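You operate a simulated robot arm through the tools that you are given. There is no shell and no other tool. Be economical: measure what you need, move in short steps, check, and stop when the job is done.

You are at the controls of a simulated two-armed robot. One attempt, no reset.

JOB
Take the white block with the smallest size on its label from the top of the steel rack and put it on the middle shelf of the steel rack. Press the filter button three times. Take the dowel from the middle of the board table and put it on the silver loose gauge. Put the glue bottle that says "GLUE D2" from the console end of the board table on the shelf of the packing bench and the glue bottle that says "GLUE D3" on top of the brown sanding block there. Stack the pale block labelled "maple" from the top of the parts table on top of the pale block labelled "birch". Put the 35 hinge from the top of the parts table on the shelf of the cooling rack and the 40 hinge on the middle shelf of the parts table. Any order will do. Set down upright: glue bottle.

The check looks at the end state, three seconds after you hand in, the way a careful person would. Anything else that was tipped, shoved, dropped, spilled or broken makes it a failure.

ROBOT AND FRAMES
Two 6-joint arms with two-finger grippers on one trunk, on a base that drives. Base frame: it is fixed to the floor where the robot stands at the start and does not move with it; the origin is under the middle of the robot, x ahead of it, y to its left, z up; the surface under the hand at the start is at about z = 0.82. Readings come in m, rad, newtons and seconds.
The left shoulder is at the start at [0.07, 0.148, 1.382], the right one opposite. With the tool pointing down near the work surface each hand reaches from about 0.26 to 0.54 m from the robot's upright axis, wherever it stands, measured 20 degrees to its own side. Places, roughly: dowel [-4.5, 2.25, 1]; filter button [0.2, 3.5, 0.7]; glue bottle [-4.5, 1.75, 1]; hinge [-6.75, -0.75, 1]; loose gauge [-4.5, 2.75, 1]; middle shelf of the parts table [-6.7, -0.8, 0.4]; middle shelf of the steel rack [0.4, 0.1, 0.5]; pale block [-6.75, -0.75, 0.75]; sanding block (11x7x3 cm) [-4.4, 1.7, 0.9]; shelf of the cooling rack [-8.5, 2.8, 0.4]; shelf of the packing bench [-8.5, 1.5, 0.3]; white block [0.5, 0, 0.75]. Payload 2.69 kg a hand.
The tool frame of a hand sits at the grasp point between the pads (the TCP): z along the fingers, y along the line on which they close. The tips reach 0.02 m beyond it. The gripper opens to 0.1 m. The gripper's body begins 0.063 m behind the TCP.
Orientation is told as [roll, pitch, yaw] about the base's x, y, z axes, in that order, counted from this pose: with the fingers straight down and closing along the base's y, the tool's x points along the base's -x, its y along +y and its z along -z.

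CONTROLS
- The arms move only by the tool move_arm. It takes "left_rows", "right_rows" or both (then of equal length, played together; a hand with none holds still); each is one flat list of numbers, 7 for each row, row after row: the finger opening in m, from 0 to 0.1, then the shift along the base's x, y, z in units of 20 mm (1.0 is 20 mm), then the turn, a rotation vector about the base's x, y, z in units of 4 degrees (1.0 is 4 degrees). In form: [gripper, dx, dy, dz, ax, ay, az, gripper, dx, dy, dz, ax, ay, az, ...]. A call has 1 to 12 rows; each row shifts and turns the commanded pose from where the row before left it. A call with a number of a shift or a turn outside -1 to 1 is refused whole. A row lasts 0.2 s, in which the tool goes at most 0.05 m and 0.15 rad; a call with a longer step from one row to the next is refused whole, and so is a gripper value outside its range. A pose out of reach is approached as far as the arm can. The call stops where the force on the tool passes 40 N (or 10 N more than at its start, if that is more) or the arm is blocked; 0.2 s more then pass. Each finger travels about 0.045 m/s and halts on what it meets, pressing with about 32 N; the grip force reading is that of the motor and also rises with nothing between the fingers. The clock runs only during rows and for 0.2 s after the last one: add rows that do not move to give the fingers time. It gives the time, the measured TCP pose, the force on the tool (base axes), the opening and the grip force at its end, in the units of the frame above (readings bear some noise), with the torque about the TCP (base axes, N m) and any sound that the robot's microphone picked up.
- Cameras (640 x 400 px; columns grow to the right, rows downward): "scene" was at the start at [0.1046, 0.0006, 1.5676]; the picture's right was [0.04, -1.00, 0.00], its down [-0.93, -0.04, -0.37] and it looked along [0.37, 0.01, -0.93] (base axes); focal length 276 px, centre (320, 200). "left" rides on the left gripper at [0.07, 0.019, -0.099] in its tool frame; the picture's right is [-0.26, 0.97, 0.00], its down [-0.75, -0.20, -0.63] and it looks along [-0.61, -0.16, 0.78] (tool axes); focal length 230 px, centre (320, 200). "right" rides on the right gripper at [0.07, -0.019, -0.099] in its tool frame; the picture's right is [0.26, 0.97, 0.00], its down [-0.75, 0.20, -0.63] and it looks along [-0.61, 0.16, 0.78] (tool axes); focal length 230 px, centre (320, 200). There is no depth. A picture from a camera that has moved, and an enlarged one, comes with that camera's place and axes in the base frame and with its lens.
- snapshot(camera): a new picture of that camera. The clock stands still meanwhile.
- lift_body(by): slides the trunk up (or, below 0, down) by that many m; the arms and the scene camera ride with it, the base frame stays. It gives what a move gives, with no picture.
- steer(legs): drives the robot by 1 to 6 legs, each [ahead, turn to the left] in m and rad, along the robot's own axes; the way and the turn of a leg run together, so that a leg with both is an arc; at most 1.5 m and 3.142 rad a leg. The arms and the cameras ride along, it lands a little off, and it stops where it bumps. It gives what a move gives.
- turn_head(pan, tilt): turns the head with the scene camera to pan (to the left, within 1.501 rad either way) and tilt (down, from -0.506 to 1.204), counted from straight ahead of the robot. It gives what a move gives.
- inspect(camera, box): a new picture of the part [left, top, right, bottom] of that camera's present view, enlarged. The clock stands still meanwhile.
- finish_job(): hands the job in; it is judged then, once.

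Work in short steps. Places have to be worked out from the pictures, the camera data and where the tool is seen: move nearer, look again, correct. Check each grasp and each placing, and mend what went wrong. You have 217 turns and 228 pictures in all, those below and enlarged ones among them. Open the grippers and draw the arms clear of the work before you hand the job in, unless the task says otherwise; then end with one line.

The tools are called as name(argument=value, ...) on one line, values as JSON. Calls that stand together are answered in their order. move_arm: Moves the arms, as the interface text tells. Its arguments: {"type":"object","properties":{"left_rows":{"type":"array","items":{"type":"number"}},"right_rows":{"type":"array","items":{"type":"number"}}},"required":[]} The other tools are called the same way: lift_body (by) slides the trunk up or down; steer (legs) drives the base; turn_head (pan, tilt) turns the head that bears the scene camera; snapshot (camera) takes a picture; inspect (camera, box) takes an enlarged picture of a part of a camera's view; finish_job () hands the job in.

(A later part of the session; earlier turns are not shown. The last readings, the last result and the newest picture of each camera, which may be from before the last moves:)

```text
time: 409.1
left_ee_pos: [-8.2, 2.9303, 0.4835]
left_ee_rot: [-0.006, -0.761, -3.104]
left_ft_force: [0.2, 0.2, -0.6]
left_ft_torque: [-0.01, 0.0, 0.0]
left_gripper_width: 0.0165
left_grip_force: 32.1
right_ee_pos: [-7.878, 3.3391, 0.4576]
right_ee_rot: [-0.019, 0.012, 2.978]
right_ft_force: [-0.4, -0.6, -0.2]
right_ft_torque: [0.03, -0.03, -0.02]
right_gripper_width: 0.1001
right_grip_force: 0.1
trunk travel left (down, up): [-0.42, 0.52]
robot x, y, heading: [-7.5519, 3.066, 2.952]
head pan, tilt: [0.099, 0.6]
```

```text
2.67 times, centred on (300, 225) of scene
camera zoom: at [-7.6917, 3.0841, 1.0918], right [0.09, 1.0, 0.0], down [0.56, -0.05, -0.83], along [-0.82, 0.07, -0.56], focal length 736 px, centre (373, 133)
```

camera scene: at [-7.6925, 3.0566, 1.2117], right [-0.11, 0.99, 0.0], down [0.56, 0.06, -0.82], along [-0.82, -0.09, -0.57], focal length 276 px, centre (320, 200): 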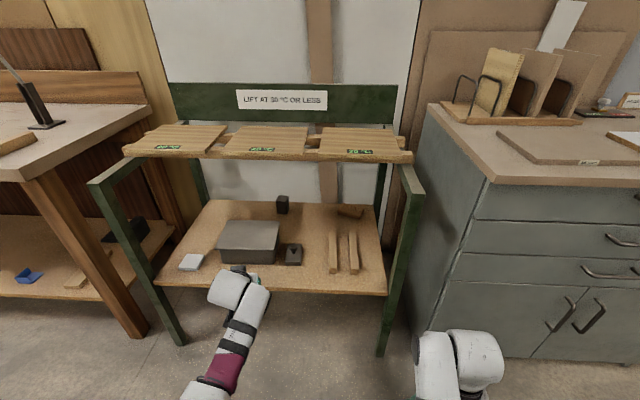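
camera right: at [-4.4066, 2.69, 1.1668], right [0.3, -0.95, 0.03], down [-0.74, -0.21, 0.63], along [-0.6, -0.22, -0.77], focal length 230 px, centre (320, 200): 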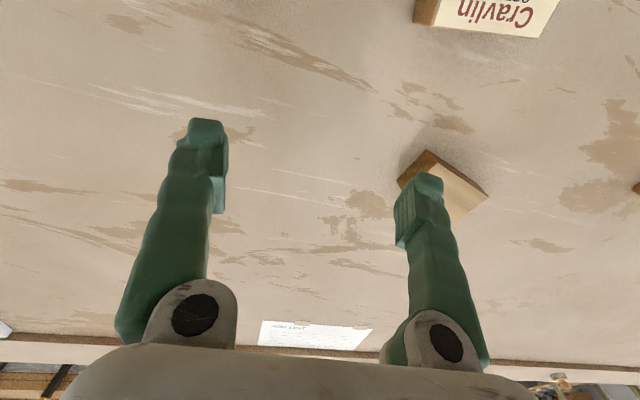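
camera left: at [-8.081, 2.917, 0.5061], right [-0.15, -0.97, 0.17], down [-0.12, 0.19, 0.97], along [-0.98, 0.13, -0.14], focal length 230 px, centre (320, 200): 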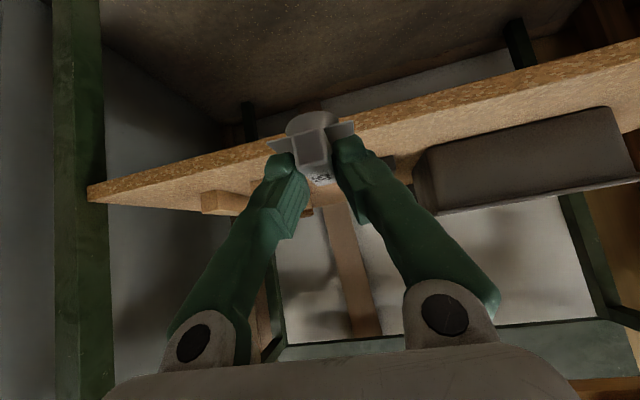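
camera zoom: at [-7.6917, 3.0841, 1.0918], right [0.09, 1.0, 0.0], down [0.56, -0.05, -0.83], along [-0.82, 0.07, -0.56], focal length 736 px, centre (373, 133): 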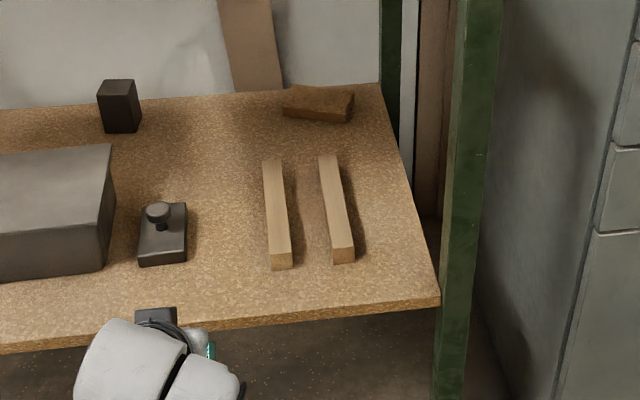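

Gap centre y≈2.952; the items' fronts are at x≈-8.39. Drive 0.1 m in, then extend 4.5 cm.

steer(legs=[[0.1, 0]])

move_arm(left_rows=[0, -0.7, 0, 0, 0, 0, 0, 0, -0.7, 0, 0, 0, 0, 0, 0, -0.7, 0, 0, 0, 0, 0, 0, 0, 0, 0, 0, 0, 0])

snapshot(camera="left")

inspect(camera="scene", box=[180, 200, 420, 350])

```text
time: 410.2
left_ee_pos: [-8.2989, 2.9495, 0.4835]
left_ee_rot: [-0.004, -0.757, -3.106]
left_ft_force: [0.6, -0.9, -0.9]
left_ft_torque: [0.0, 0.0, 0.0]
left_gripper_width: 0.0166
left_grip_force: 31.8
right_ee_pos: [-7.9764, 3.3582, 0.4567]
right_ee_rot: [-0.02, 0.01, 2.98]
right_ft_force: [-0.2, 0.4, -0.5]
right_ft_torque: [0.03, 0.02, -0.02]
right_gripper_width: 0.0997
right_grip_force: 0.0
trunk travel left (down, up): [-0.42, 0.52]
robot x, y, heading: [-7.6526, 3.0863, 2.956]
head pan, tilt: [0.099, 0.6]
```

```text
time: 411.2
left_ee_pos: [-8.3401, 2.9493, 0.4818]
left_ee_rot: [-0.005, -0.759, -3.106]
left_ft_force: [0.9, -0.3, -1.1]
left_ft_torque: [-0.01, -0.04, -0.01]
left_gripper_width: 0.0166
left_grip_force: 32.0
right_ee_pos: [-7.9744, 3.3586, 0.457]
right_ee_rot: [-0.021, 0.013, 2.98]
right_ft_force: [0.0, -0.2, -0.2]
right_ft_torque: [0.01, 0.0, 0.01]
right_gripper_width: 0.1
right_grip_force: 0.0
trunk travel left (down, up): [-0.42, 0.52]
robot x, y, heading: [-7.649, 3.0866, 2.955]
head pan, tilt: [0.099, 0.6]
```

```text
97 pictures are left
camera left: at [-8.2211, 2.9358, 0.5058], right [-0.15, -0.97, 0.17], down [-0.12, 0.19, 0.97], along [-0.98, 0.13, -0.14], focal length 230 px, centre (320, 200)
```

left: 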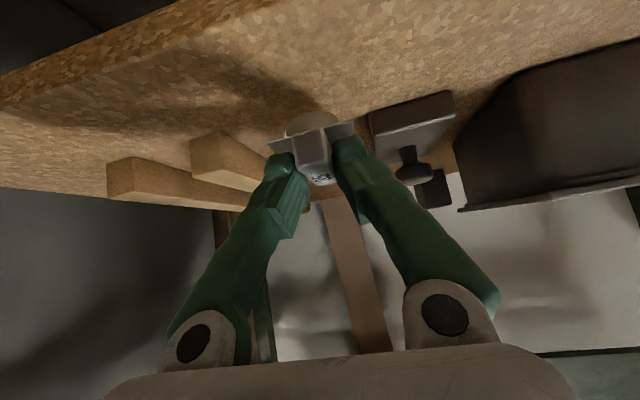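

```text
2.67 times, centred on (300, 275) of scene
camera zoom: at [-7.7897, 3.1027, 1.0917], right [0.09, 1.0, 0.0], down [0.56, -0.05, -0.82], along [-0.82, 0.07, -0.57], focal length 736 px, centre (373, 0)
```

zoom: 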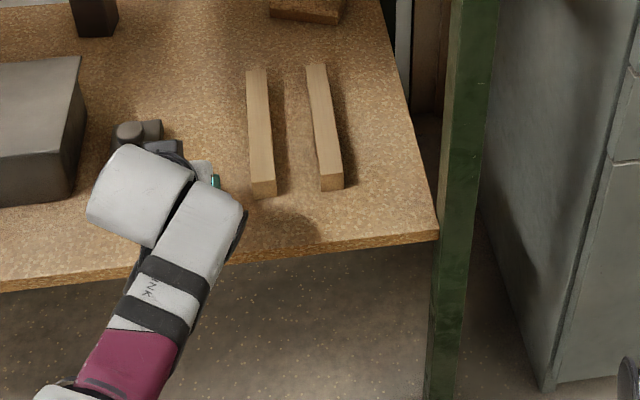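

Clear of neighbours. Lower toward the shelf gently.

move_arm(left_rows=[0, 0, 0, -0.5, 0, 0, 0, 0, 0, 0, -0.4, 0, 0, 0, 0, 0, 0, 0, 0, 0, 0])

move_arm(left_rows=[0, 0, 0, -0.2, 0, 0, 0, 0, 0, 0, -0.2, 0, 0, 0, 0, 0, 0, 0, 0, 0, 0])

snapshot(camera="left")

```text
time: 412.0
left_ee_pos: [-8.3413, 2.9482, 0.4649]
left_ee_rot: [-0.004, -0.76, -3.106]
left_ft_force: [0.8, -0.6, -0.3]
left_ft_torque: [0.04, -0.02, 0.01]
left_gripper_width: 0.0168
left_grip_force: 32.2
right_ee_pos: [-7.9755, 3.3574, 0.4577]
right_ee_rot: [-0.021, 0.011, 2.98]
right_ft_force: [-0.4, -0.1, 0.5]
right_ft_torque: [0.0, -0.01, 0.01]
right_gripper_width: 0.1
right_grip_force: 0.1
trunk travel left (down, up): [-0.42, 0.52]
robot x, y, heading: [-7.6502, 3.0872, 2.952]
head pan, tilt: [0.099, 0.6]
```

```text
time: 412.8
left_ee_pos: [-8.3416, 2.9492, 0.4639]
left_ee_rot: [-0.002, -0.771, -3.106]
left_ft_force: [0.5, -1.8, 19.8]
left_ft_torque: [-0.04, 0.03, 0.02]
left_gripper_width: 0.0167
left_grip_force: 31.8
right_ee_pos: [-7.9734, 3.3582, 0.4593]
right_ee_rot: [-0.019, 0.006, 2.978]
right_ft_force: [-0.7, 0.3, -0.8]
right_ft_torque: [-0.04, -0.02, 0.01]
right_gripper_width: 0.0999
right_grip_force: 0.0
trunk travel left (down, up): [-0.42, 0.52]
robot x, y, heading: [-7.6503, 3.0871, 2.952]
head pan, tilt: [0.099, 0.6]
```

```text
95 pictures are left
camera left: at [-8.2209, 2.9359, 0.4847], right [-0.15, -0.97, 0.18], down [-0.11, 0.19, 0.98], along [-0.98, 0.13, -0.13], focal length 230 px, centre (320, 200)
```

left: 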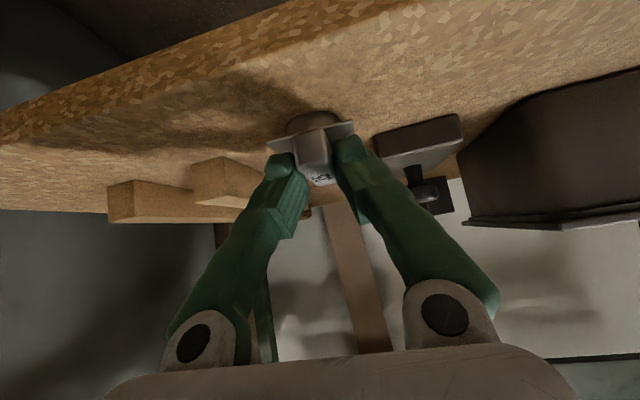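

Contact. Ease 5 mm up, open, then lift the hand and check.

move_arm(left_rows=[0, 0, 0, 0.22, 0, 0, 0, 0.03, 0, 0, 0, 0, 0, 0, 0.05, 0, 0, 0, 0, 0, 0, 0.06, 0, 0, 0, 0, 0, 0, 0.06, 0, 0, 0.8, 0, 0, 0, 0.06, 0, 0, 0.8, 0, 0, 0, 0.06, 0, 0, 0, 0, 0, 0])

snapshot(camera="left")

```text
time: 414.4
left_ee_pos: [-8.3399, 2.9482, 0.4927]
left_ee_rot: [-0.005, -0.757, -3.104]
left_ft_force: [0.0, -0.5, 0.7]
left_ft_torque: [-0.01, -0.03, -0.02]
left_gripper_width: 0.0601
left_grip_force: 0.0
right_ee_pos: [-7.9757, 3.3583, 0.458]
right_ee_rot: [-0.02, 0.013, 2.978]
right_ft_force: [0.9, 0.0, 0.7]
right_ft_torque: [0.02, -0.01, 0.0]
right_gripper_width: 0.1002
right_grip_force: 0.0
trunk travel left (down, up): [-0.42, 0.52]
robot x, y, heading: [-7.65, 3.0866, 2.953]
head pan, tilt: [0.099, 0.6]
```

```text
94 pictures are left
camera left: at [-8.2205, 2.9351, 0.5161], right [-0.15, -0.97, 0.17], down [-0.12, 0.19, 0.97], along [-0.98, 0.13, -0.15], focal length 230 px, centre (320, 200)
```

left: 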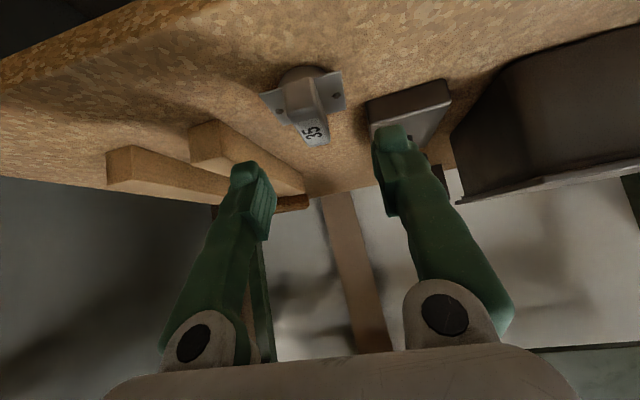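

Hinge 35 sits on the cooling-rack shelf. Withdraw the hand, back off, raise the trunk, move forward again a bit for turning room, and turn to face -y.

move_arm(left_rows=[0.06, 1, 0, 0, 0, 0, 0, 0.06, 1, 0, 0, 0, 0, 0, 0.06, 1, 0, 0, 0, 0, 0, 0.06, 1, 0, 0, 0, 0, 0, 0.06, 1, 0, 0, 0, 0, 0, 0.06, 1, 0, 0, 0, 0, 0, 0.06, 1, 0, 0, 0, 0, 0])

steer(legs=[[-0.08, 0]])

snapshot(camera="scene")

lift_body(by=0.4)

lift_body(by=0.12)

```text
time: 416.0
left_ee_pos: [-8.1999, 2.9501, 0.4941]
left_ee_rot: [-0.006, -0.761, -3.105]
left_ft_force: [-0.6, -0.5, 0.0]
left_ft_torque: [0.0, -0.02, 0.0]
left_gripper_width: 0.0601
left_grip_force: 0.0
right_ee_pos: [-7.9757, 3.3588, 0.4578]
right_ee_rot: [-0.019, 0.011, 2.98]
right_ft_force: [-0.5, 0.6, 0.5]
right_ft_torque: [0.03, 0.0, -0.02]
right_gripper_width: 0.1
right_grip_force: 0.1
trunk travel left (down, up): [-0.42, 0.52]
robot x, y, heading: [-7.6517, 3.0883, 2.95]
head pan, tilt: [0.099, 0.6]
```

```text
time: 417.1
left_ee_pos: [-8.1215, 2.9339, 0.4947]
left_ee_rot: [-0.007, -0.758, -3.104]
left_ft_force: [0.0, 0.2, 0.0]
left_ft_torque: [0.0, 0.0, -0.01]
left_gripper_width: 0.0598
left_grip_force: 0.1
right_ee_pos: [-7.8978, 3.344, 0.459]
right_ee_rot: [-0.02, 0.011, 2.976]
right_ft_force: [0.9, 0.8, 0.6]
right_ft_torque: [0.0, 0.04, 0.02]
right_gripper_width: 0.1
right_grip_force: 0.1
trunk travel left (down, up): [-0.42, 0.52]
robot x, y, heading: [-7.5718, 3.0726, 2.955]
head pan, tilt: [0.099, 0.6]
```

```text
93 pictures are left
camera scene: at [-7.71, 3.0877, 1.0919], right [0.09, 1.0, 0.0], down [0.56, -0.05, -0.83], along [-0.82, 0.07, -0.56], focal length 276 px, centre (320, 200)
```

scene: 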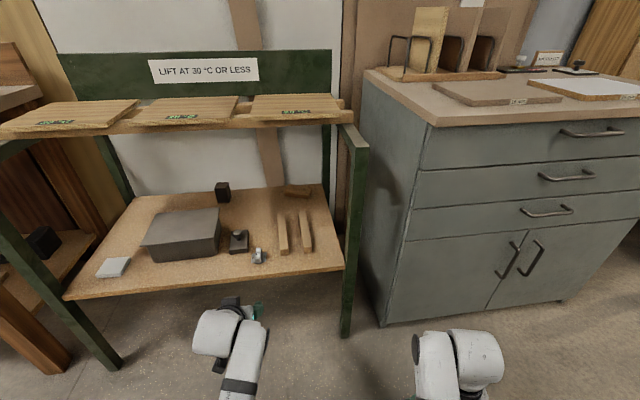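

```text
time: 420.9
left_ee_pos: [-8.1219, 2.9341, 0.8933]
left_ee_rot: [-0.007, -0.76, -3.106]
left_ft_force: [0.1, -0.8, 0.9]
left_ft_torque: [-0.01, 0.0, 0.01]
left_gripper_width: 0.06
left_grip_force: 0.1
right_ee_pos: [-7.8954, 3.3429, 0.8579]
right_ee_rot: [-0.019, 0.013, 2.979]
right_ft_force: [0.9, 0.1, -0.3]
right_ft_torque: [0.03, -0.01, -0.01]
right_gripper_width: 0.0999
right_grip_force: 0.0
trunk travel left (down, up): [-0.82, 0.12]
robot x, y, heading: [-7.5684, 3.0735, 2.955]
head pan, tilt: [0.099, 0.6]
```

```text
time: 422.4
left_ee_pos: [-8.1224, 2.9353, 1.0137]
left_ee_rot: [-0.005, -0.76, -3.105]
left_ft_force: [0.1, -0.7, -0.9]
left_ft_torque: [-0.01, 0.02, 0.02]
left_gripper_width: 0.0599
left_grip_force: 0.2
right_ee_pos: [-7.8968, 3.3437, 0.9778]
right_ee_rot: [-0.021, 0.012, 2.976]
right_ft_force: [-0.2, 0.6, 0.0]
right_ft_torque: [0.0, -0.02, -0.02]
right_gripper_width: 0.0998
right_grip_force: 0.1
trunk travel left (down, up): [-0.94, 0.0]
robot x, y, heading: [-7.5694, 3.074, 2.952]
head pan, tilt: [0.099, 0.6]
```

Route to the +y side of the parts table. First undo the wrist's extra yaw, then drive round.

move_arm(left_rows=[0.1, 0, 0, 0, 0, 0, -0.83, 0.1, 0, 0, 0, 0, 0, -0.83, 0.1, 0, 0, 0, 0, 0, -0.83, 0.1, 0, 0, 0, 0, 0, -0.8])

steer(legs=[[0.1, 0], [0, 1.76], [1.5, 0], [1.37, 0]])

steer(legs=[[0, 1.571], [0.8, 0], [0, -1.571]])

turn_head(pan=0.1, tilt=0.7)

snapshot(camera="scene")

```text
time: 423.4
left_ee_pos: [-8.1209, 2.9337, 1.0136]
left_ee_rot: [-0.005, -0.758, 2.948]
left_ft_force: [-0.1, 0.3, -0.6]
left_ft_torque: [0.01, 0.02, -0.01]
left_gripper_width: 0.1001
left_grip_force: 0.0
right_ee_pos: [-7.8958, 3.3432, 0.9782]
right_ee_rot: [-0.02, 0.012, 2.977]
right_ft_force: [0.0, 0.9, 0.4]
right_ft_torque: [0.03, 0.0, 0.03]
right_gripper_width: 0.0999
right_grip_force: 0.0
trunk travel left (down, up): [-0.94, 0.0]
robot x, y, heading: [-7.5717, 3.0711, 2.952]
head pan, tilt: [0.099, 0.6]
```

```text
time: 442.3
left_ee_pos: [-7.382, -0.293, 1.0137]
left_ee_rot: [-0.005, -0.76, -1.561]
left_ft_force: [0.2, -0.2, 0.1]
left_ft_torque: [0.01, 0.01, -0.02]
left_gripper_width: 0.1
left_grip_force: 0.1
right_ee_pos: [-7.8273, -0.156, 0.9785]
right_ee_rot: [-0.022, 0.009, -1.531]
right_ft_force: [-0.2, 0.2, -0.9]
right_ft_torque: [-0.01, -0.01, 0.04]
right_gripper_width: 0.1
right_grip_force: 0.0
trunk travel left (down, up): [-0.94, 0.0]
robot x, y, heading: [-7.6286, 0.2165, -1.559]
head pan, tilt: [0.099, 0.6]
```

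```text
time: 454.3
left_ee_pos: [-6.5664, -0.272, 1.0132]
left_ee_rot: [-0.006, -0.758, -1.55]
left_ft_force: [0.4, 0.3, 0.1]
left_ft_torque: [0.0, 0.0, 0.02]
left_gripper_width: 0.1
left_grip_force: 0.1
right_ee_pos: [-7.0137, -0.1398, 0.978]
right_ee_rot: [-0.019, 0.01, -1.52]
right_ft_force: [-0.4, -0.4, 0.6]
right_ft_torque: [0.04, 0.01, 0.04]
right_gripper_width: 0.1
right_grip_force: 0.0
trunk travel left (down, up): [-0.94, 0.0]
robot x, y, heading: [-6.8167, 0.2367, -1.547]
head pan, tilt: [0.099, 0.6]
```

```text
time: 455.0
left_ee_pos: [-6.5669, -0.2736, 1.013]
left_ee_rot: [-0.005, -0.76, -1.55]
left_ft_force: [-0.3, 0.2, -0.4]
left_ft_torque: [0.0, -0.04, 0.04]
left_gripper_width: 0.1001
left_grip_force: 0.0
right_ee_pos: [-7.0137, -0.1405, 0.9775]
right_ee_rot: [-0.021, 0.01, -1.52]
right_ft_force: [0.1, 0.4, -0.6]
right_ft_torque: [0.01, 0.02, -0.01]
right_gripper_width: 0.0999
right_grip_force: 0.2
trunk travel left (down, up): [-0.94, 0.0]
robot x, y, heading: [-6.8181, 0.2347, -1.548]
head pan, tilt: [0.099, 0.7]
```

```text
92 pictures are left
camera scene: at [-6.8089, 0.1003, 1.6031], right [-0.99, -0.12, 0.0], down [-0.08, 0.64, -0.77], along [0.1, -0.76, -0.64], focal length 276 px, centre (320, 200)
```

scene: 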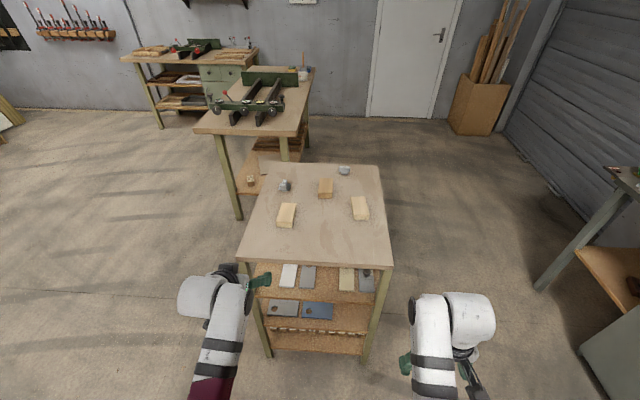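

inspect(camera="scene", box=[235, 155, 395, 275])

inspect(camera="scene", box=[230, 250, 400, 360])

```text
3.33 times, centred on (315, 215) of scene
camera zoom: at [-6.8089, 0.1003, 1.6031], right [-0.99, -0.12, 0.0], down [-0.08, 0.64, -0.77], along [0.1, -0.76, -0.64], focal length 920 px, centre (337, 150)
```

zoom: 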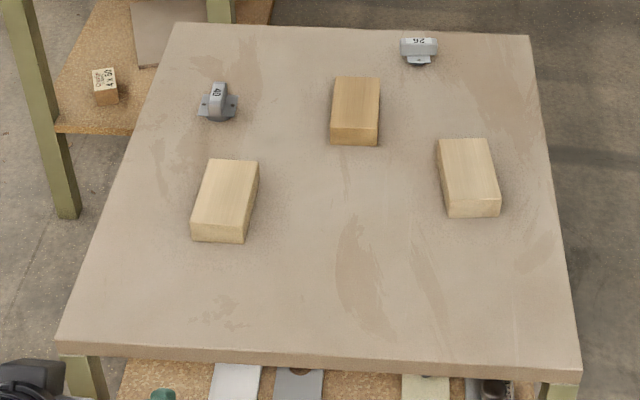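

```text
3.64 times, centred on (315, 305) of scene
camera zoom: at [-6.8089, 0.1003, 1.6031], right [-0.99, -0.12, 0.0], down [-0.08, 0.64, -0.77], along [0.1, -0.76, -0.64], focal length 1003 px, centre (338, -182)
```

zoom: 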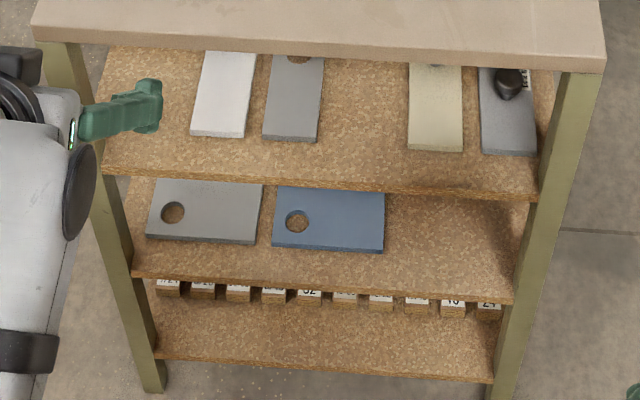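

The middle (second) shelf has plenty of free room at its -x half on this side. Maple is at [-6.582, -0.654]. I'll drive in 0.32 m (with a tiny right turn) and check with the left camera.

steer(legs=[[0, -0.03], [0.32, 0]])

move_arm(left_rows=[0.1, 0, 0, -0.9, 0, 0, 0.6, 0.1, 0, 0, -0.9, 0, 0, 0.6, 0.1, 0, 0, 0, 0, 0, 0])

snapshot(camera="left")

snapshot(camera="scene")

```text
time: 457.5
left_ee_pos: [-6.5837, -0.5964, 1.0159]
left_ee_rot: [-0.005, -0.762, -1.581]
left_ft_force: [-0.3, 0.7, -0.8]
left_ft_torque: [-0.03, -0.02, -0.01]
left_gripper_width: 0.1002
left_grip_force: 0.2
right_ee_pos: [-7.0269, -0.4513, 0.9775]
right_ee_rot: [-0.018, 0.008, -1.55]
right_ft_force: [-0.1, 0.6, 0.0]
right_ft_torque: [0.02, 0.01, -0.02]
right_gripper_width: 0.1
right_grip_force: 0.0
trunk travel left (down, up): [-0.94, 0.0]
robot x, y, heading: [-6.8211, -0.0849, -1.578]
head pan, tilt: [0.099, 0.7]
```

```text
time: 458.3
left_ee_pos: [-6.5838, -0.5991, 0.9777]
left_ee_rot: [-0.005, -0.759, -1.495]
left_ft_force: [-0.1, -0.6, 0.3]
left_ft_torque: [0.03, 0.02, -0.01]
left_gripper_width: 0.1002
left_grip_force: 0.0
right_ee_pos: [-7.0269, -0.4547, 0.977]
right_ee_rot: [-0.021, 0.011, -1.55]
right_ft_force: [0.3, 0.2, 0.2]
right_ft_torque: [0.01, 0.02, -0.02]
right_gripper_width: 0.1002
right_grip_force: 0.1
trunk travel left (down, up): [-0.94, 0.0]
robot x, y, heading: [-6.8205, -0.0814, -1.575]
head pan, tilt: [0.099, 0.7]
```

```text
89 pictures are left
camera left: at [-6.5727, -0.478, 1.001], right [0.98, -0.12, 0.17], down [-0.19, -0.13, 0.97], along [-0.09, -0.99, -0.14], focal length 230 px, centre (320, 200)
```

left: 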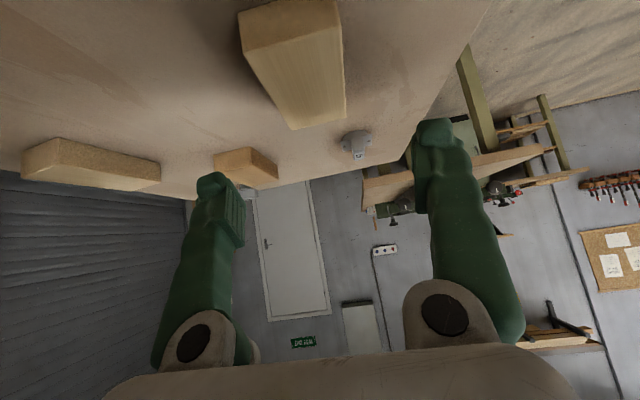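

```text
88 pictures are left
camera scene: at [-6.8142, -0.2201, 1.603], right [-1.0, -0.1, 0.0], down [-0.06, 0.64, -0.76], along [0.07, -0.76, -0.64], focal length 276 px, centre (320, 200)
```

scene: 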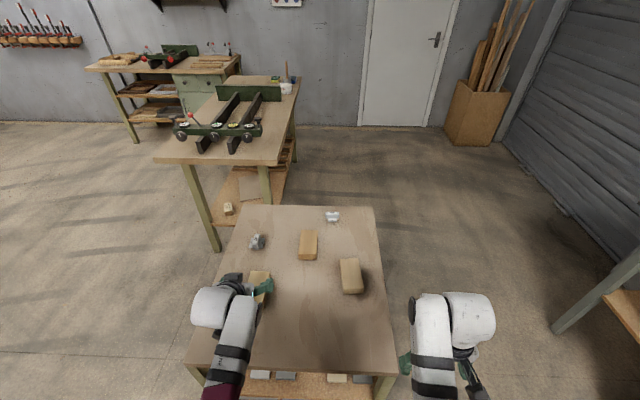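

Maple's centre is about [-6.58, -0.648]. Move over it and descend to z≈0.905.

move_arm(left_rows=[0.1, 0.1, -0.7, -0.6, 0, 0, -0.5, 0.1, 0.1, -0.7, -0.8, 0, 0, 0, 0.1, 0, -0.65, -1, 0, 0, 0, 0.1, 0, 0, -1, 0, 0, 0, 0.1, 0, 0, -0.2, 0, 0, 0, 0.1, 0, 0, 0, 0, 0, 0])

snapshot(camera="left")

```text
time: 459.7
left_ee_pos: [-6.5791, -0.6408, 0.9058]
left_ee_rot: [-0.004, -0.76, -1.53]
left_ft_force: [-0.1, 1.0, 0.2]
left_ft_torque: [0.0, -0.01, -0.02]
left_gripper_width: 0.1
left_grip_force: 0.0
right_ee_pos: [-7.0263, -0.4527, 0.9777]
right_ee_rot: [-0.021, 0.01, -1.549]
right_ft_force: [0.5, 0.1, -0.1]
right_ft_torque: [0.02, -0.03, 0.0]
right_gripper_width: 0.1001
right_grip_force: 0.0
trunk travel left (down, up): [-0.94, 0.0]
robot x, y, heading: [-6.8225, -0.0842, -1.575]
head pan, tilt: [0.099, 0.7]
```

```text
87 pictures are left
camera left: at [-6.5646, -0.5197, 0.929], right [0.97, -0.15, 0.17], down [-0.19, -0.12, 0.97], along [-0.13, -0.98, -0.14], focal length 230 px, centre (320, 200)
```

left: 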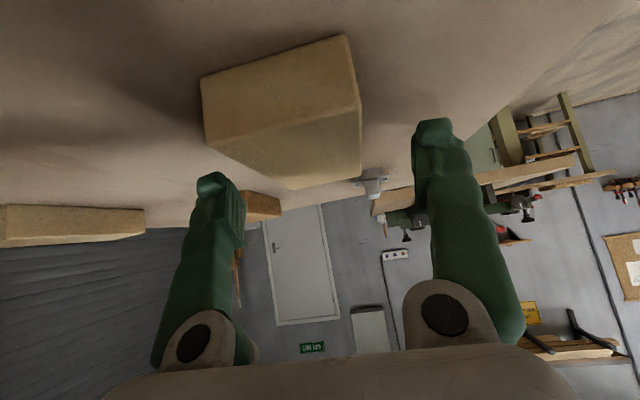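

Centred. Descend 2 cm gently and close.

move_arm(left_rows=[0.1, -0.1, 0, -0.4, 0, 0, 0, 0.1, 0, 0, -0.4, 0, 0, 0, 0.1, 0, 0, -0.2, 0, 0, 0, 0.1, 0, 0, 0, 0, 0, 0])

move_arm(left_rows=[0.04, 0, 0, 0, 0, 0, 0, 0.04, 0, 0, 0, 0, 0, 0, 0.04, 0, 0, 0, 0, 0, 0, 0.04, 0, 0, 0, 0, 0, 0, 0.04, 0, 0, 0, 0, 0, 0])

snapshot(camera="left")

```text
time: 460.7
left_ee_pos: [-6.5821, -0.6413, 0.8858]
left_ee_rot: [-0.004, -0.758, -1.529]
left_ft_force: [0.5, -0.2, 0.1]
left_ft_torque: [-0.02, 0.04, 0.0]
left_gripper_width: 0.0999
left_grip_force: 0.0
right_ee_pos: [-7.026, -0.4525, 0.979]
right_ee_rot: [-0.021, 0.009, -1.55]
right_ft_force: [0.6, -0.4, 0.2]
right_ft_torque: [0.0, -0.01, -0.03]
right_gripper_width: 0.0999
right_grip_force: 0.0
trunk travel left (down, up): [-0.94, 0.0]
robot x, y, heading: [-6.8216, -0.0824, -1.571]
head pan, tilt: [0.099, 0.7]
```

```text
time: 461.9
left_ee_pos: [-6.5819, -0.6404, 0.8851]
left_ee_rot: [-0.005, -0.76, -1.531]
left_ft_force: [-1.2, 0.5, 0.3]
left_ft_torque: [-0.06, 0.04, -0.07]
left_gripper_width: 0.0591
left_grip_force: 31.8
right_ee_pos: [-7.0261, -0.4521, 0.9783]
right_ee_rot: [-0.02, 0.009, -1.55]
right_ft_force: [-0.9, 0.0, 0.5]
right_ft_torque: [0.0, -0.01, 0.0]
right_gripper_width: 0.0998
right_grip_force: 0.1
trunk travel left (down, up): [-0.94, 0.0]
robot x, y, heading: [-6.8189, -0.0812, -1.569]
head pan, tilt: [0.099, 0.7]
```

```text
86 pictures are left
camera left: at [-6.5671, -0.5192, 0.9089], right [0.97, -0.15, 0.17], down [-0.19, -0.12, 0.97], along [-0.13, -0.98, -0.14], focal length 230 px, centre (320, 200)
```

left: 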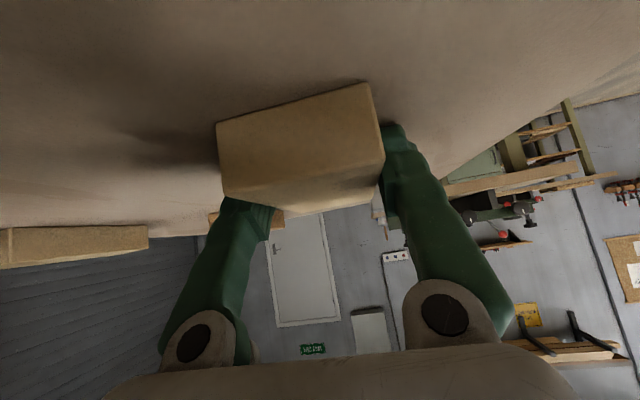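

Maple is gripped. Lift 8 cm, back off, shift the robot 0.275 m toward -x, and return.

move_arm(left_rows=[0.04, 0, 0, 1, 0, 0, 0, 0.04, 0, 0, 1, 0, 0, 0, 0.04, 0, 0, 1, 0, 0, 0, 0.04, 0, 0, 1, 0, 0, 0, 0.04, 0, 0, 0, 0, 0, 0])

steer(legs=[[-0.35, 0], [0, -1.571], [0.275, 0], [0, 1.571], [0.15, 0]])

snapshot(camera="scene")

snapshot(camera="left")

```text
time: 463.1
left_ee_pos: [-6.5809, -0.641, 0.9658]
left_ee_rot: [-0.004, -0.758, -1.531]
left_ft_force: [-0.2, -0.3, -1.3]
left_ft_torque: [0.03, 0.02, 0.01]
left_gripper_width: 0.059
left_grip_force: 32.1
right_ee_pos: [-7.0275, -0.4522, 0.9783]
right_ee_rot: [-0.023, 0.011, -1.55]
right_ft_force: [-0.2, -0.5, 0.2]
right_ft_torque: [0.0, -0.02, 0.02]
right_gripper_width: 0.1001
right_grip_force: 0.0
trunk travel left (down, up): [-0.94, 0.0]
robot x, y, heading: [-6.8198, -0.0835, -1.576]
head pan, tilt: [0.099, 0.7]
```

```text
time: 475.5
left_ee_pos: [-6.8392, -0.4328, 0.9666]
left_ee_rot: [-0.005, -0.761, -1.505]
left_ft_force: [0.3, -0.1, -0.6]
left_ft_torque: [0.01, -0.01, 0.05]
left_gripper_width: 0.0592
left_grip_force: 32.0
right_ee_pos: [-7.2891, -0.2576, 0.9788]
right_ee_rot: [-0.021, 0.007, -1.525]
right_ft_force: [0.4, -0.3, 0.9]
right_ft_torque: [0.0, -0.02, 0.02]
right_gripper_width: 0.1001
right_grip_force: 0.1
trunk travel left (down, up): [-0.94, 0.0]
robot x, y, heading: [-7.0923, 0.1134, -1.547]
head pan, tilt: [0.099, 0.7]
```

```text
85 pictures are left
camera scene: at [-7.0819, -0.0176, 1.6035], right [-0.99, -0.12, 0.0], down [-0.08, 0.64, -0.77], along [0.09, -0.76, -0.64], focal length 276 px, centre (320, 200)
```

scene: 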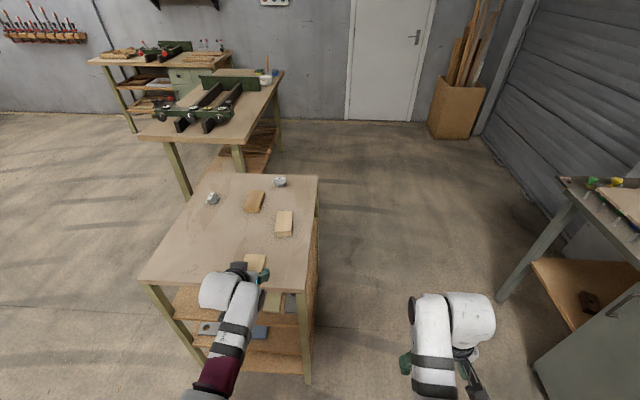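

```text
84 pictures are left
camera left: at [-6.8271, -0.3123, 0.9899], right [0.98, -0.13, 0.17], down [-0.19, -0.12, 0.97], along [-0.1, -0.98, -0.14], focal length 230 px, centre (320, 200)
```

left: 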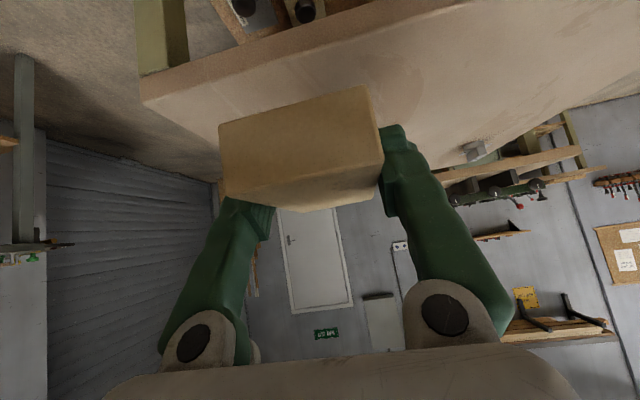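

Zoom to get birch's exact position and yaw.

inspect(camera="scene", box=[230, 180, 326, 280])

```text
4.00 times, centred on (278, 230) of scene
camera zoom: at [-7.0819, -0.0176, 1.6035], right [-0.99, -0.12, 0.0], down [-0.08, 0.64, -0.77], along [0.09, -0.76, -0.64], focal length 1104 px, centre (488, 80)
```

zoom: 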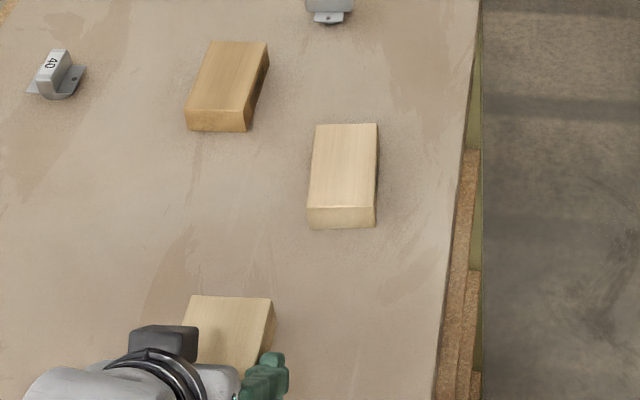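

Birch is at about [-6.863, -0.724] with yaw ≈ +0.17 rad. Rotate right 0.05, drive in 0.25, and yaw the wrist to match.

steer(legs=[[0, -0.05], [0.25, 0]])

move_arm(left_rows=[0.04, 0, 0, 0, 0, 0, 0.75, 0.04, 0, 0, 0, 0, 0, 0.75, 0.04, 0, 0, 0, 0, 0, 0.75, 0.04, 0, 0, 0, 0, 0, 0])

snapshot(camera="left")

snapshot(camera="scene")

```text
time: 477.7
left_ee_pos: [-6.8726, -0.6933, 0.9673]
left_ee_rot: [-0.004, -0.761, -1.555]
left_ft_force: [0.1, 0.2, -0.8]
left_ft_torque: [0.03, -0.02, -0.01]
left_gripper_width: 0.0588
left_grip_force: 32.3
right_ee_pos: [-7.3136, -0.4957, 0.9793]
right_ee_rot: [-0.019, 0.008, -1.572]
right_ft_force: [-0.3, 0.1, -0.3]
right_ft_torque: [0.01, 0.02, -0.02]
right_gripper_width: 0.1001
right_grip_force: 0.0
trunk travel left (down, up): [-0.94, 0.0]
robot x, y, heading: [-7.0975, -0.1323, -1.597]
head pan, tilt: [0.099, 0.7]
```

```text
time: 478.7
left_ee_pos: [-6.8729, -0.6957, 0.9661]
left_ee_rot: [-0.006, -0.757, -1.396]
left_ft_force: [0.2, 0.0, -1.6]
left_ft_torque: [0.06, -0.01, 0.01]
left_gripper_width: 0.0591
left_grip_force: 31.9
right_ee_pos: [-7.3136, -0.498, 0.9766]
right_ee_rot: [-0.02, 0.009, -1.573]
right_ft_force: [-0.2, 0.0, 0.0]
right_ft_torque: [-0.04, 0.01, -0.02]
right_gripper_width: 0.1
right_grip_force: 0.0
trunk travel left (down, up): [-0.94, 0.0]
robot x, y, heading: [-7.0979, -0.1336, -1.599]
head pan, tilt: [0.099, 0.7]
```

```text
82 pictures are left
camera left: at [-6.8744, -0.5733, 0.9886], right [0.98, -0.02, 0.17], down [-0.17, -0.14, 0.97], along [0.01, -0.99, -0.15], focal length 230 px, centre (320, 200)
```

left: 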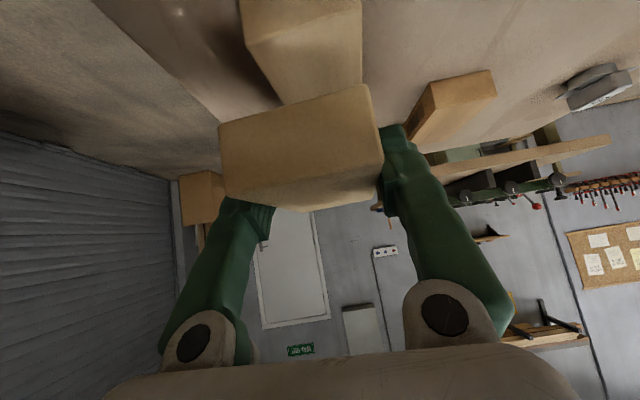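

```text
81 pictures are left
camera scene: at [-7.0955, -0.27, 1.603], right [-1.0, -0.07, 0.0], down [-0.05, 0.64, -0.76], along [0.05, -0.76, -0.64], focal length 276 px, centre (320, 200)
```

scene: 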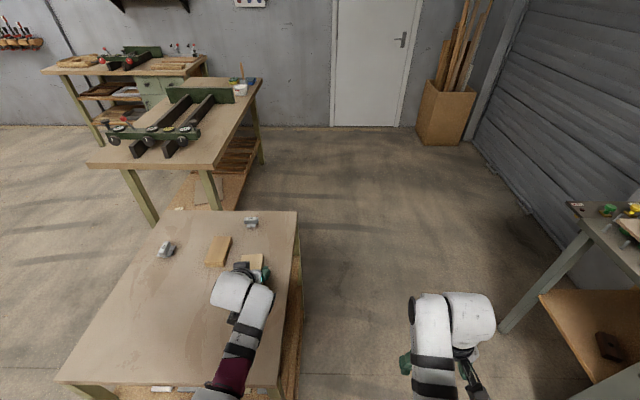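

Birch centre from the hand camera: [-6.860, -0.726]. Move (+12, −24) mm and lower close to it.

move_arm(left_rows=[0.04, 0.6, -0.6, 0, 0, 0, 0, 0.04, 0, -0.62, 0, 0, 0, 0, 0.04, 0, 0, -0.8, 0, 0, 0, 0.04, 0, 0, -0.8, 0, 0, 0, 0.04, 0, 0, 0, 0, 0, 0])

snapshot(camera="left")

inspect(camera="scene", box=[190, 210, 310, 300])

```text
time: 479.9
left_ee_pos: [-6.8602, -0.7194, 0.9335]
left_ee_rot: [-0.008, -0.756, -1.398]
left_ft_force: [0.2, 0.4, -1.3]
left_ft_torque: [0.0, 0.01, -0.01]
left_gripper_width: 0.059
left_grip_force: 32.3
right_ee_pos: [-7.313, -0.4982, 0.9786]
right_ee_rot: [-0.021, 0.011, -1.573]
right_ft_force: [-0.2, -0.5, -0.3]
right_ft_torque: [-0.02, 0.02, 0.0]
right_gripper_width: 0.0997
right_grip_force: 0.1
trunk travel left (down, up): [-0.94, 0.0]
robot x, y, heading: [-7.0983, -0.1328, -1.601]
head pan, tilt: [0.099, 0.7]
```

```text
80 pictures are left
camera left: at [-6.8621, -0.5984, 0.9563], right [0.98, -0.02, 0.17], down [-0.18, -0.14, 0.97], along [0.0, -0.99, -0.15], focal length 230 px, centre (320, 200)
```

left: 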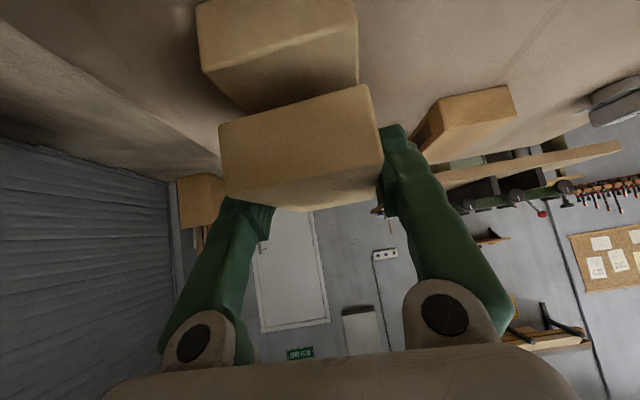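

```text
4.44 times, centred on (250, 255) of scene
camera zoom: at [-7.0955, -0.2702, 1.603], right [-1.0, -0.07, 0.0], down [-0.05, 0.64, -0.76], along [0.05, -0.76, -0.64], focal length 1226 px, centre (631, -44)
```

zoom: 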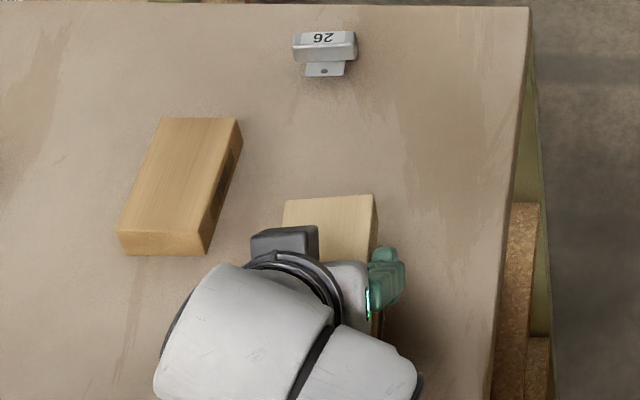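

Aligned. Lower gently to contact.

move_arm(left_rows=[0.04, 0, 0, -0.35, 0, 0, 0, 0.04, 0, 0, -0.25, 0, 0, 0, 0.04, 0, 0, 0, 0, 0, 0])

move_arm(left_rows=[0.04, 0, 0, -0.15, 0, 0, 0, 0.04, 0, 0, -0.1, 0, 0, 0, 0.04, 0, 0, 0, 0, 0, 0])

```text
time: 480.7
left_ee_pos: [-6.8611, -0.719, 0.9204]
left_ee_rot: [-0.003, -0.758, -1.397]
left_ft_force: [-0.5, -0.5, -2.0]
left_ft_torque: [0.05, -0.02, 0.02]
left_gripper_width: 0.0586
left_grip_force: 32.1
right_ee_pos: [-7.3137, -0.4982, 0.978]
right_ee_rot: [-0.022, 0.01, -1.574]
right_ft_force: [0.5, 0.3, 0.7]
right_ft_torque: [-0.03, 0.0, -0.01]
right_gripper_width: 0.1
right_grip_force: 0.1
trunk travel left (down, up): [-0.94, 0.0]
robot x, y, heading: [-7.0981, -0.134, -1.6]
head pan, tilt: [0.099, 0.7]
```

```text
time: 481.5
left_ee_pos: [-6.8612, -0.7189, 0.9159]
left_ee_rot: [-0.005, -0.757, -1.397]
left_ft_force: [-0.2, -0.2, -1.2]
left_ft_torque: [0.01, -0.04, 0.03]
left_gripper_width: 0.0586
left_grip_force: 32.0
right_ee_pos: [-7.3131, -0.4992, 0.9783]
right_ee_rot: [-0.018, 0.01, -1.573]
right_ft_force: [-0.2, -0.1, 0.1]
right_ft_torque: [-0.01, 0.02, 0.02]
right_gripper_width: 0.0999
right_grip_force: 0.0
trunk travel left (down, up): [-0.94, 0.0]
robot x, y, heading: [-7.0973, -0.1322, -1.598]
head pan, tilt: [0.099, 0.7]
```

move_arm(left_rows=[0.04, 0, 0, -0.1, 0, 0, 0, 0.04, 0, 0, -0.1, 0, 0, 0, 0.04, 0, 0, 0, 0, 0, 0])

snapshot(camera="left")

```text
time: 482.3
left_ee_pos: [-6.8605, -0.7192, 0.9159]
left_ee_rot: [-0.002, -0.766, -1.398]
left_ft_force: [3.2, -2.2, 16.0]
left_ft_torque: [0.65, -0.01, -0.1]
left_gripper_width: 0.0589
left_grip_force: 31.9
right_ee_pos: [-7.3134, -0.4959, 0.9791]
right_ee_rot: [-0.019, 0.007, -1.574]
right_ft_force: [-0.2, -0.5, -0.2]
right_ft_torque: [-0.01, 0.04, 0.01]
right_gripper_width: 0.0999
right_grip_force: 0.0
trunk travel left (down, up): [-0.94, 0.0]
robot x, y, heading: [-7.0933, -0.1331, -1.601]
head pan, tilt: [0.099, 0.7]
```

```text
78 pictures are left
camera left: at [-6.8622, -0.5976, 0.9382], right [0.98, -0.02, 0.18], down [-0.18, -0.14, 0.97], along [0.0, -0.99, -0.14], focal length 230 px, centre (320, 200)
```

left: 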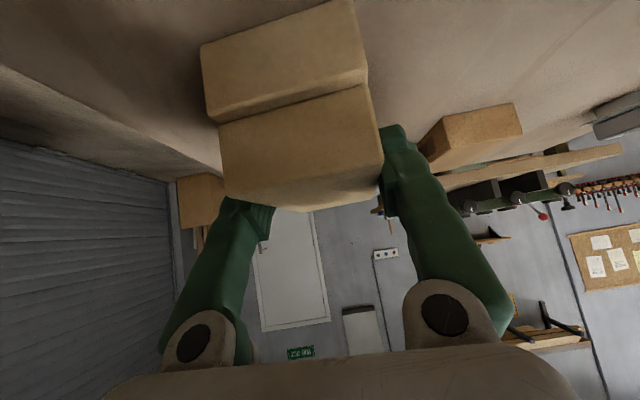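

The stack is aligned. Ease, open, and lift the hand away.

move_arm(left_rows=[0.04, 0, 0, 0.08, 0, 0, 0, 0.065, 0, 0, 0, 0, 0, 0, 0.08, 0, 0, 0, 0, 0, 0, 0.1, 0, 0, 0, 0, 0, 0, 0.1, 0, 0, 0, 0, 0, 0, 0.1, 0, 0, 0.8, 0, 0, 0, 0.1, 0, 0, 1, 0, 0, 0, 0.1, 0, 0, 1, 0, 0, 0, 0.1, 0, 0.8, 0, 0, 0, 0, 0.1, 0, 0, 0, 0, 0, 0])

steer(legs=[[-0.25, 0]])

snapshot(camera="scene")

```text
time: 484.5
left_ee_pos: [-6.8608, -0.7036, 0.9705]
left_ee_rot: [-0.003, -0.757, -1.4]
left_ft_force: [0.3, 0.1, 0.3]
left_ft_torque: [0.0, 0.02, 0.03]
left_gripper_width: 0.1001
left_grip_force: 0.2
right_ee_pos: [-7.3135, -0.498, 0.9774]
right_ee_rot: [-0.022, 0.011, -1.571]
right_ft_force: [-0.1, 1.1, 0.1]
right_ft_torque: [-0.01, 0.01, 0.0]
right_gripper_width: 0.1
right_grip_force: 0.0
trunk travel left (down, up): [-0.94, 0.0]
robot x, y, heading: [-7.1001, -0.1344, -1.592]
head pan, tilt: [0.099, 0.7]
```

```text
time: 486.3
left_ee_pos: [-6.855, -0.4544, 0.9681]
left_ee_rot: [-0.004, -0.755, -1.399]
left_ft_force: [0.2, -0.5, -1.1]
left_ft_torque: [0.01, 0.0, -0.04]
left_gripper_width: 0.0999
left_grip_force: 0.1
right_ee_pos: [-7.3074, -0.247, 0.976]
right_ee_rot: [-0.022, 0.011, -1.571]
right_ft_force: [-0.1, 0.0, 0.9]
right_ft_torque: [0.01, 0.02, 0.0]
right_gripper_width: 0.0998
right_grip_force: 0.1
trunk travel left (down, up): [-0.94, 0.0]
robot x, y, heading: [-7.0918, 0.1194, -1.6]
head pan, tilt: [0.099, 0.7]
```

```text
77 pictures are left
camera scene: at [-7.0888, -0.0211, 1.6027], right [-1.0, -0.07, 0.0], down [-0.05, 0.64, -0.76], along [0.05, -0.76, -0.65], focal length 276 px, centre (320, 200)
```

scene: 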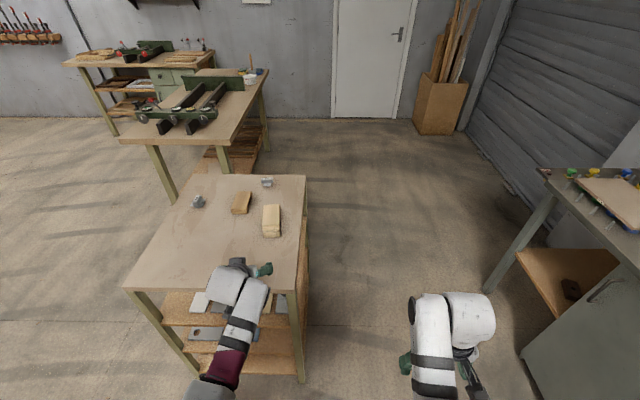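

The stack stands. Now hinge 40: shift the robot 0.31 m toward +x, lower the trunk while raising the hand to gain forward reach.

steer(legs=[[-0.12, 0], [0, 1.6], [0.31, 0], [0, -1.571]])

lift_body(by=-0.25)

move_arm(left_rows=[0.08, 0, 0, 1, 0, 0, -0.6, 0.08, 0, 0, 1, 0, 0, -0.6, 0.08, 0, 0, 1, 0, 0, -0.6, 0.08, 0, 0, 1, 0, 0, -0.6, 0.08, 0, 0, 1, 0, 0, -0.4, 0.08, 0, 0, 1, 0, 0, 0, 0.08, 0, 0, 1, 0, 0, 0, 0.08, 0, 0, 1, 0, 0, 0, 0.08, 0, 0, 1, 0, 0, 0, 0.08, 0, 0, 1, 0, 0, 0, 0.08, 0, 0, 1, 0, 0, 0, 0.08, 0, 0, 0.8, 0, 0, 0])

snapshot(camera="scene")

```text
time: 497.0
left_ee_pos: [-6.5188, -0.3215, 0.9696]
left_ee_rot: [-0.004, -0.759, -1.359]
left_ft_force: [-0.1, 0.7, 0.4]
left_ft_torque: [0.0, 0.02, 0.01]
left_gripper_width: 0.1
left_grip_force: 0.1
right_ee_pos: [-6.9781, -0.1336, 0.9784]
right_ee_rot: [-0.021, 0.011, -1.534]
right_ft_force: [-0.1, 0.8, -0.4]
right_ft_torque: [0.01, 0.02, 0.03]
right_gripper_width: 0.1001
right_grip_force: 0.0
trunk travel left (down, up): [-0.94, 0.0]
robot x, y, heading: [-6.7779, 0.2374, -1.559]
head pan, tilt: [0.099, 0.7]
```

```text
time: 499.5
left_ee_pos: [-6.5186, -0.3209, 0.7193]
left_ee_rot: [-0.003, -0.759, -1.361]
left_ft_force: [-0.2, 0.0, -0.1]
left_ft_torque: [0.0, 0.01, -0.03]
left_gripper_width: 0.0999
left_grip_force: 0.1
right_ee_pos: [-6.9772, -0.1336, 0.7273]
right_ee_rot: [-0.019, 0.009, -1.534]
right_ft_force: [0.4, 0.2, 0.2]
right_ft_torque: [0.02, -0.02, 0.0]
right_gripper_width: 0.1001
right_grip_force: 0.1
trunk travel left (down, up): [-0.69, 0.25]
robot x, y, heading: [-6.7794, 0.2406, -1.56]
head pan, tilt: [0.099, 0.7]
```

```text
time: 502.1
left_ee_pos: [-6.5189, -0.3225, 0.956]
left_ee_rot: [-0.004, -0.758, -1.558]
left_ft_force: [0.6, 0.5, 0.7]
left_ft_torque: [-0.04, 0.01, -0.03]
left_gripper_width: 0.0799
left_grip_force: 0.0
right_ee_pos: [-6.9781, -0.1341, 0.7291]
right_ee_rot: [-0.019, 0.008, -1.537]
right_ft_force: [-0.2, 0.0, -0.3]
right_ft_torque: [-0.01, -0.02, -0.06]
right_gripper_width: 0.1
right_grip_force: 0.1
trunk travel left (down, up): [-0.69, 0.25]
robot x, y, heading: [-6.7785, 0.2417, -1.563]
head pan, tilt: [0.099, 0.7]
```

```text
76 pictures are left
camera scene: at [-6.7694, 0.1032, 1.3531], right [-0.99, -0.11, 0.0], down [-0.07, 0.64, -0.76], along [0.08, -0.76, -0.64], focal length 276 px, centre (320, 200)
```

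scene: 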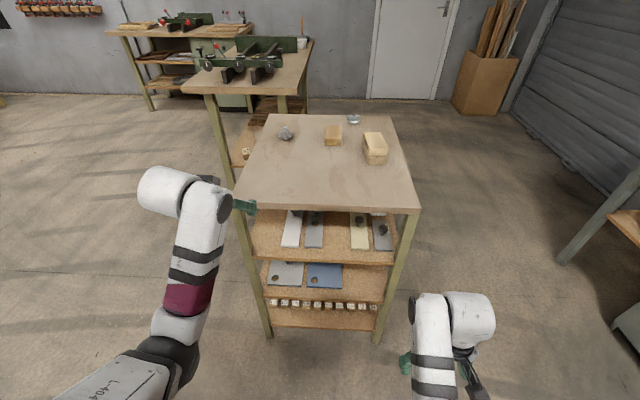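

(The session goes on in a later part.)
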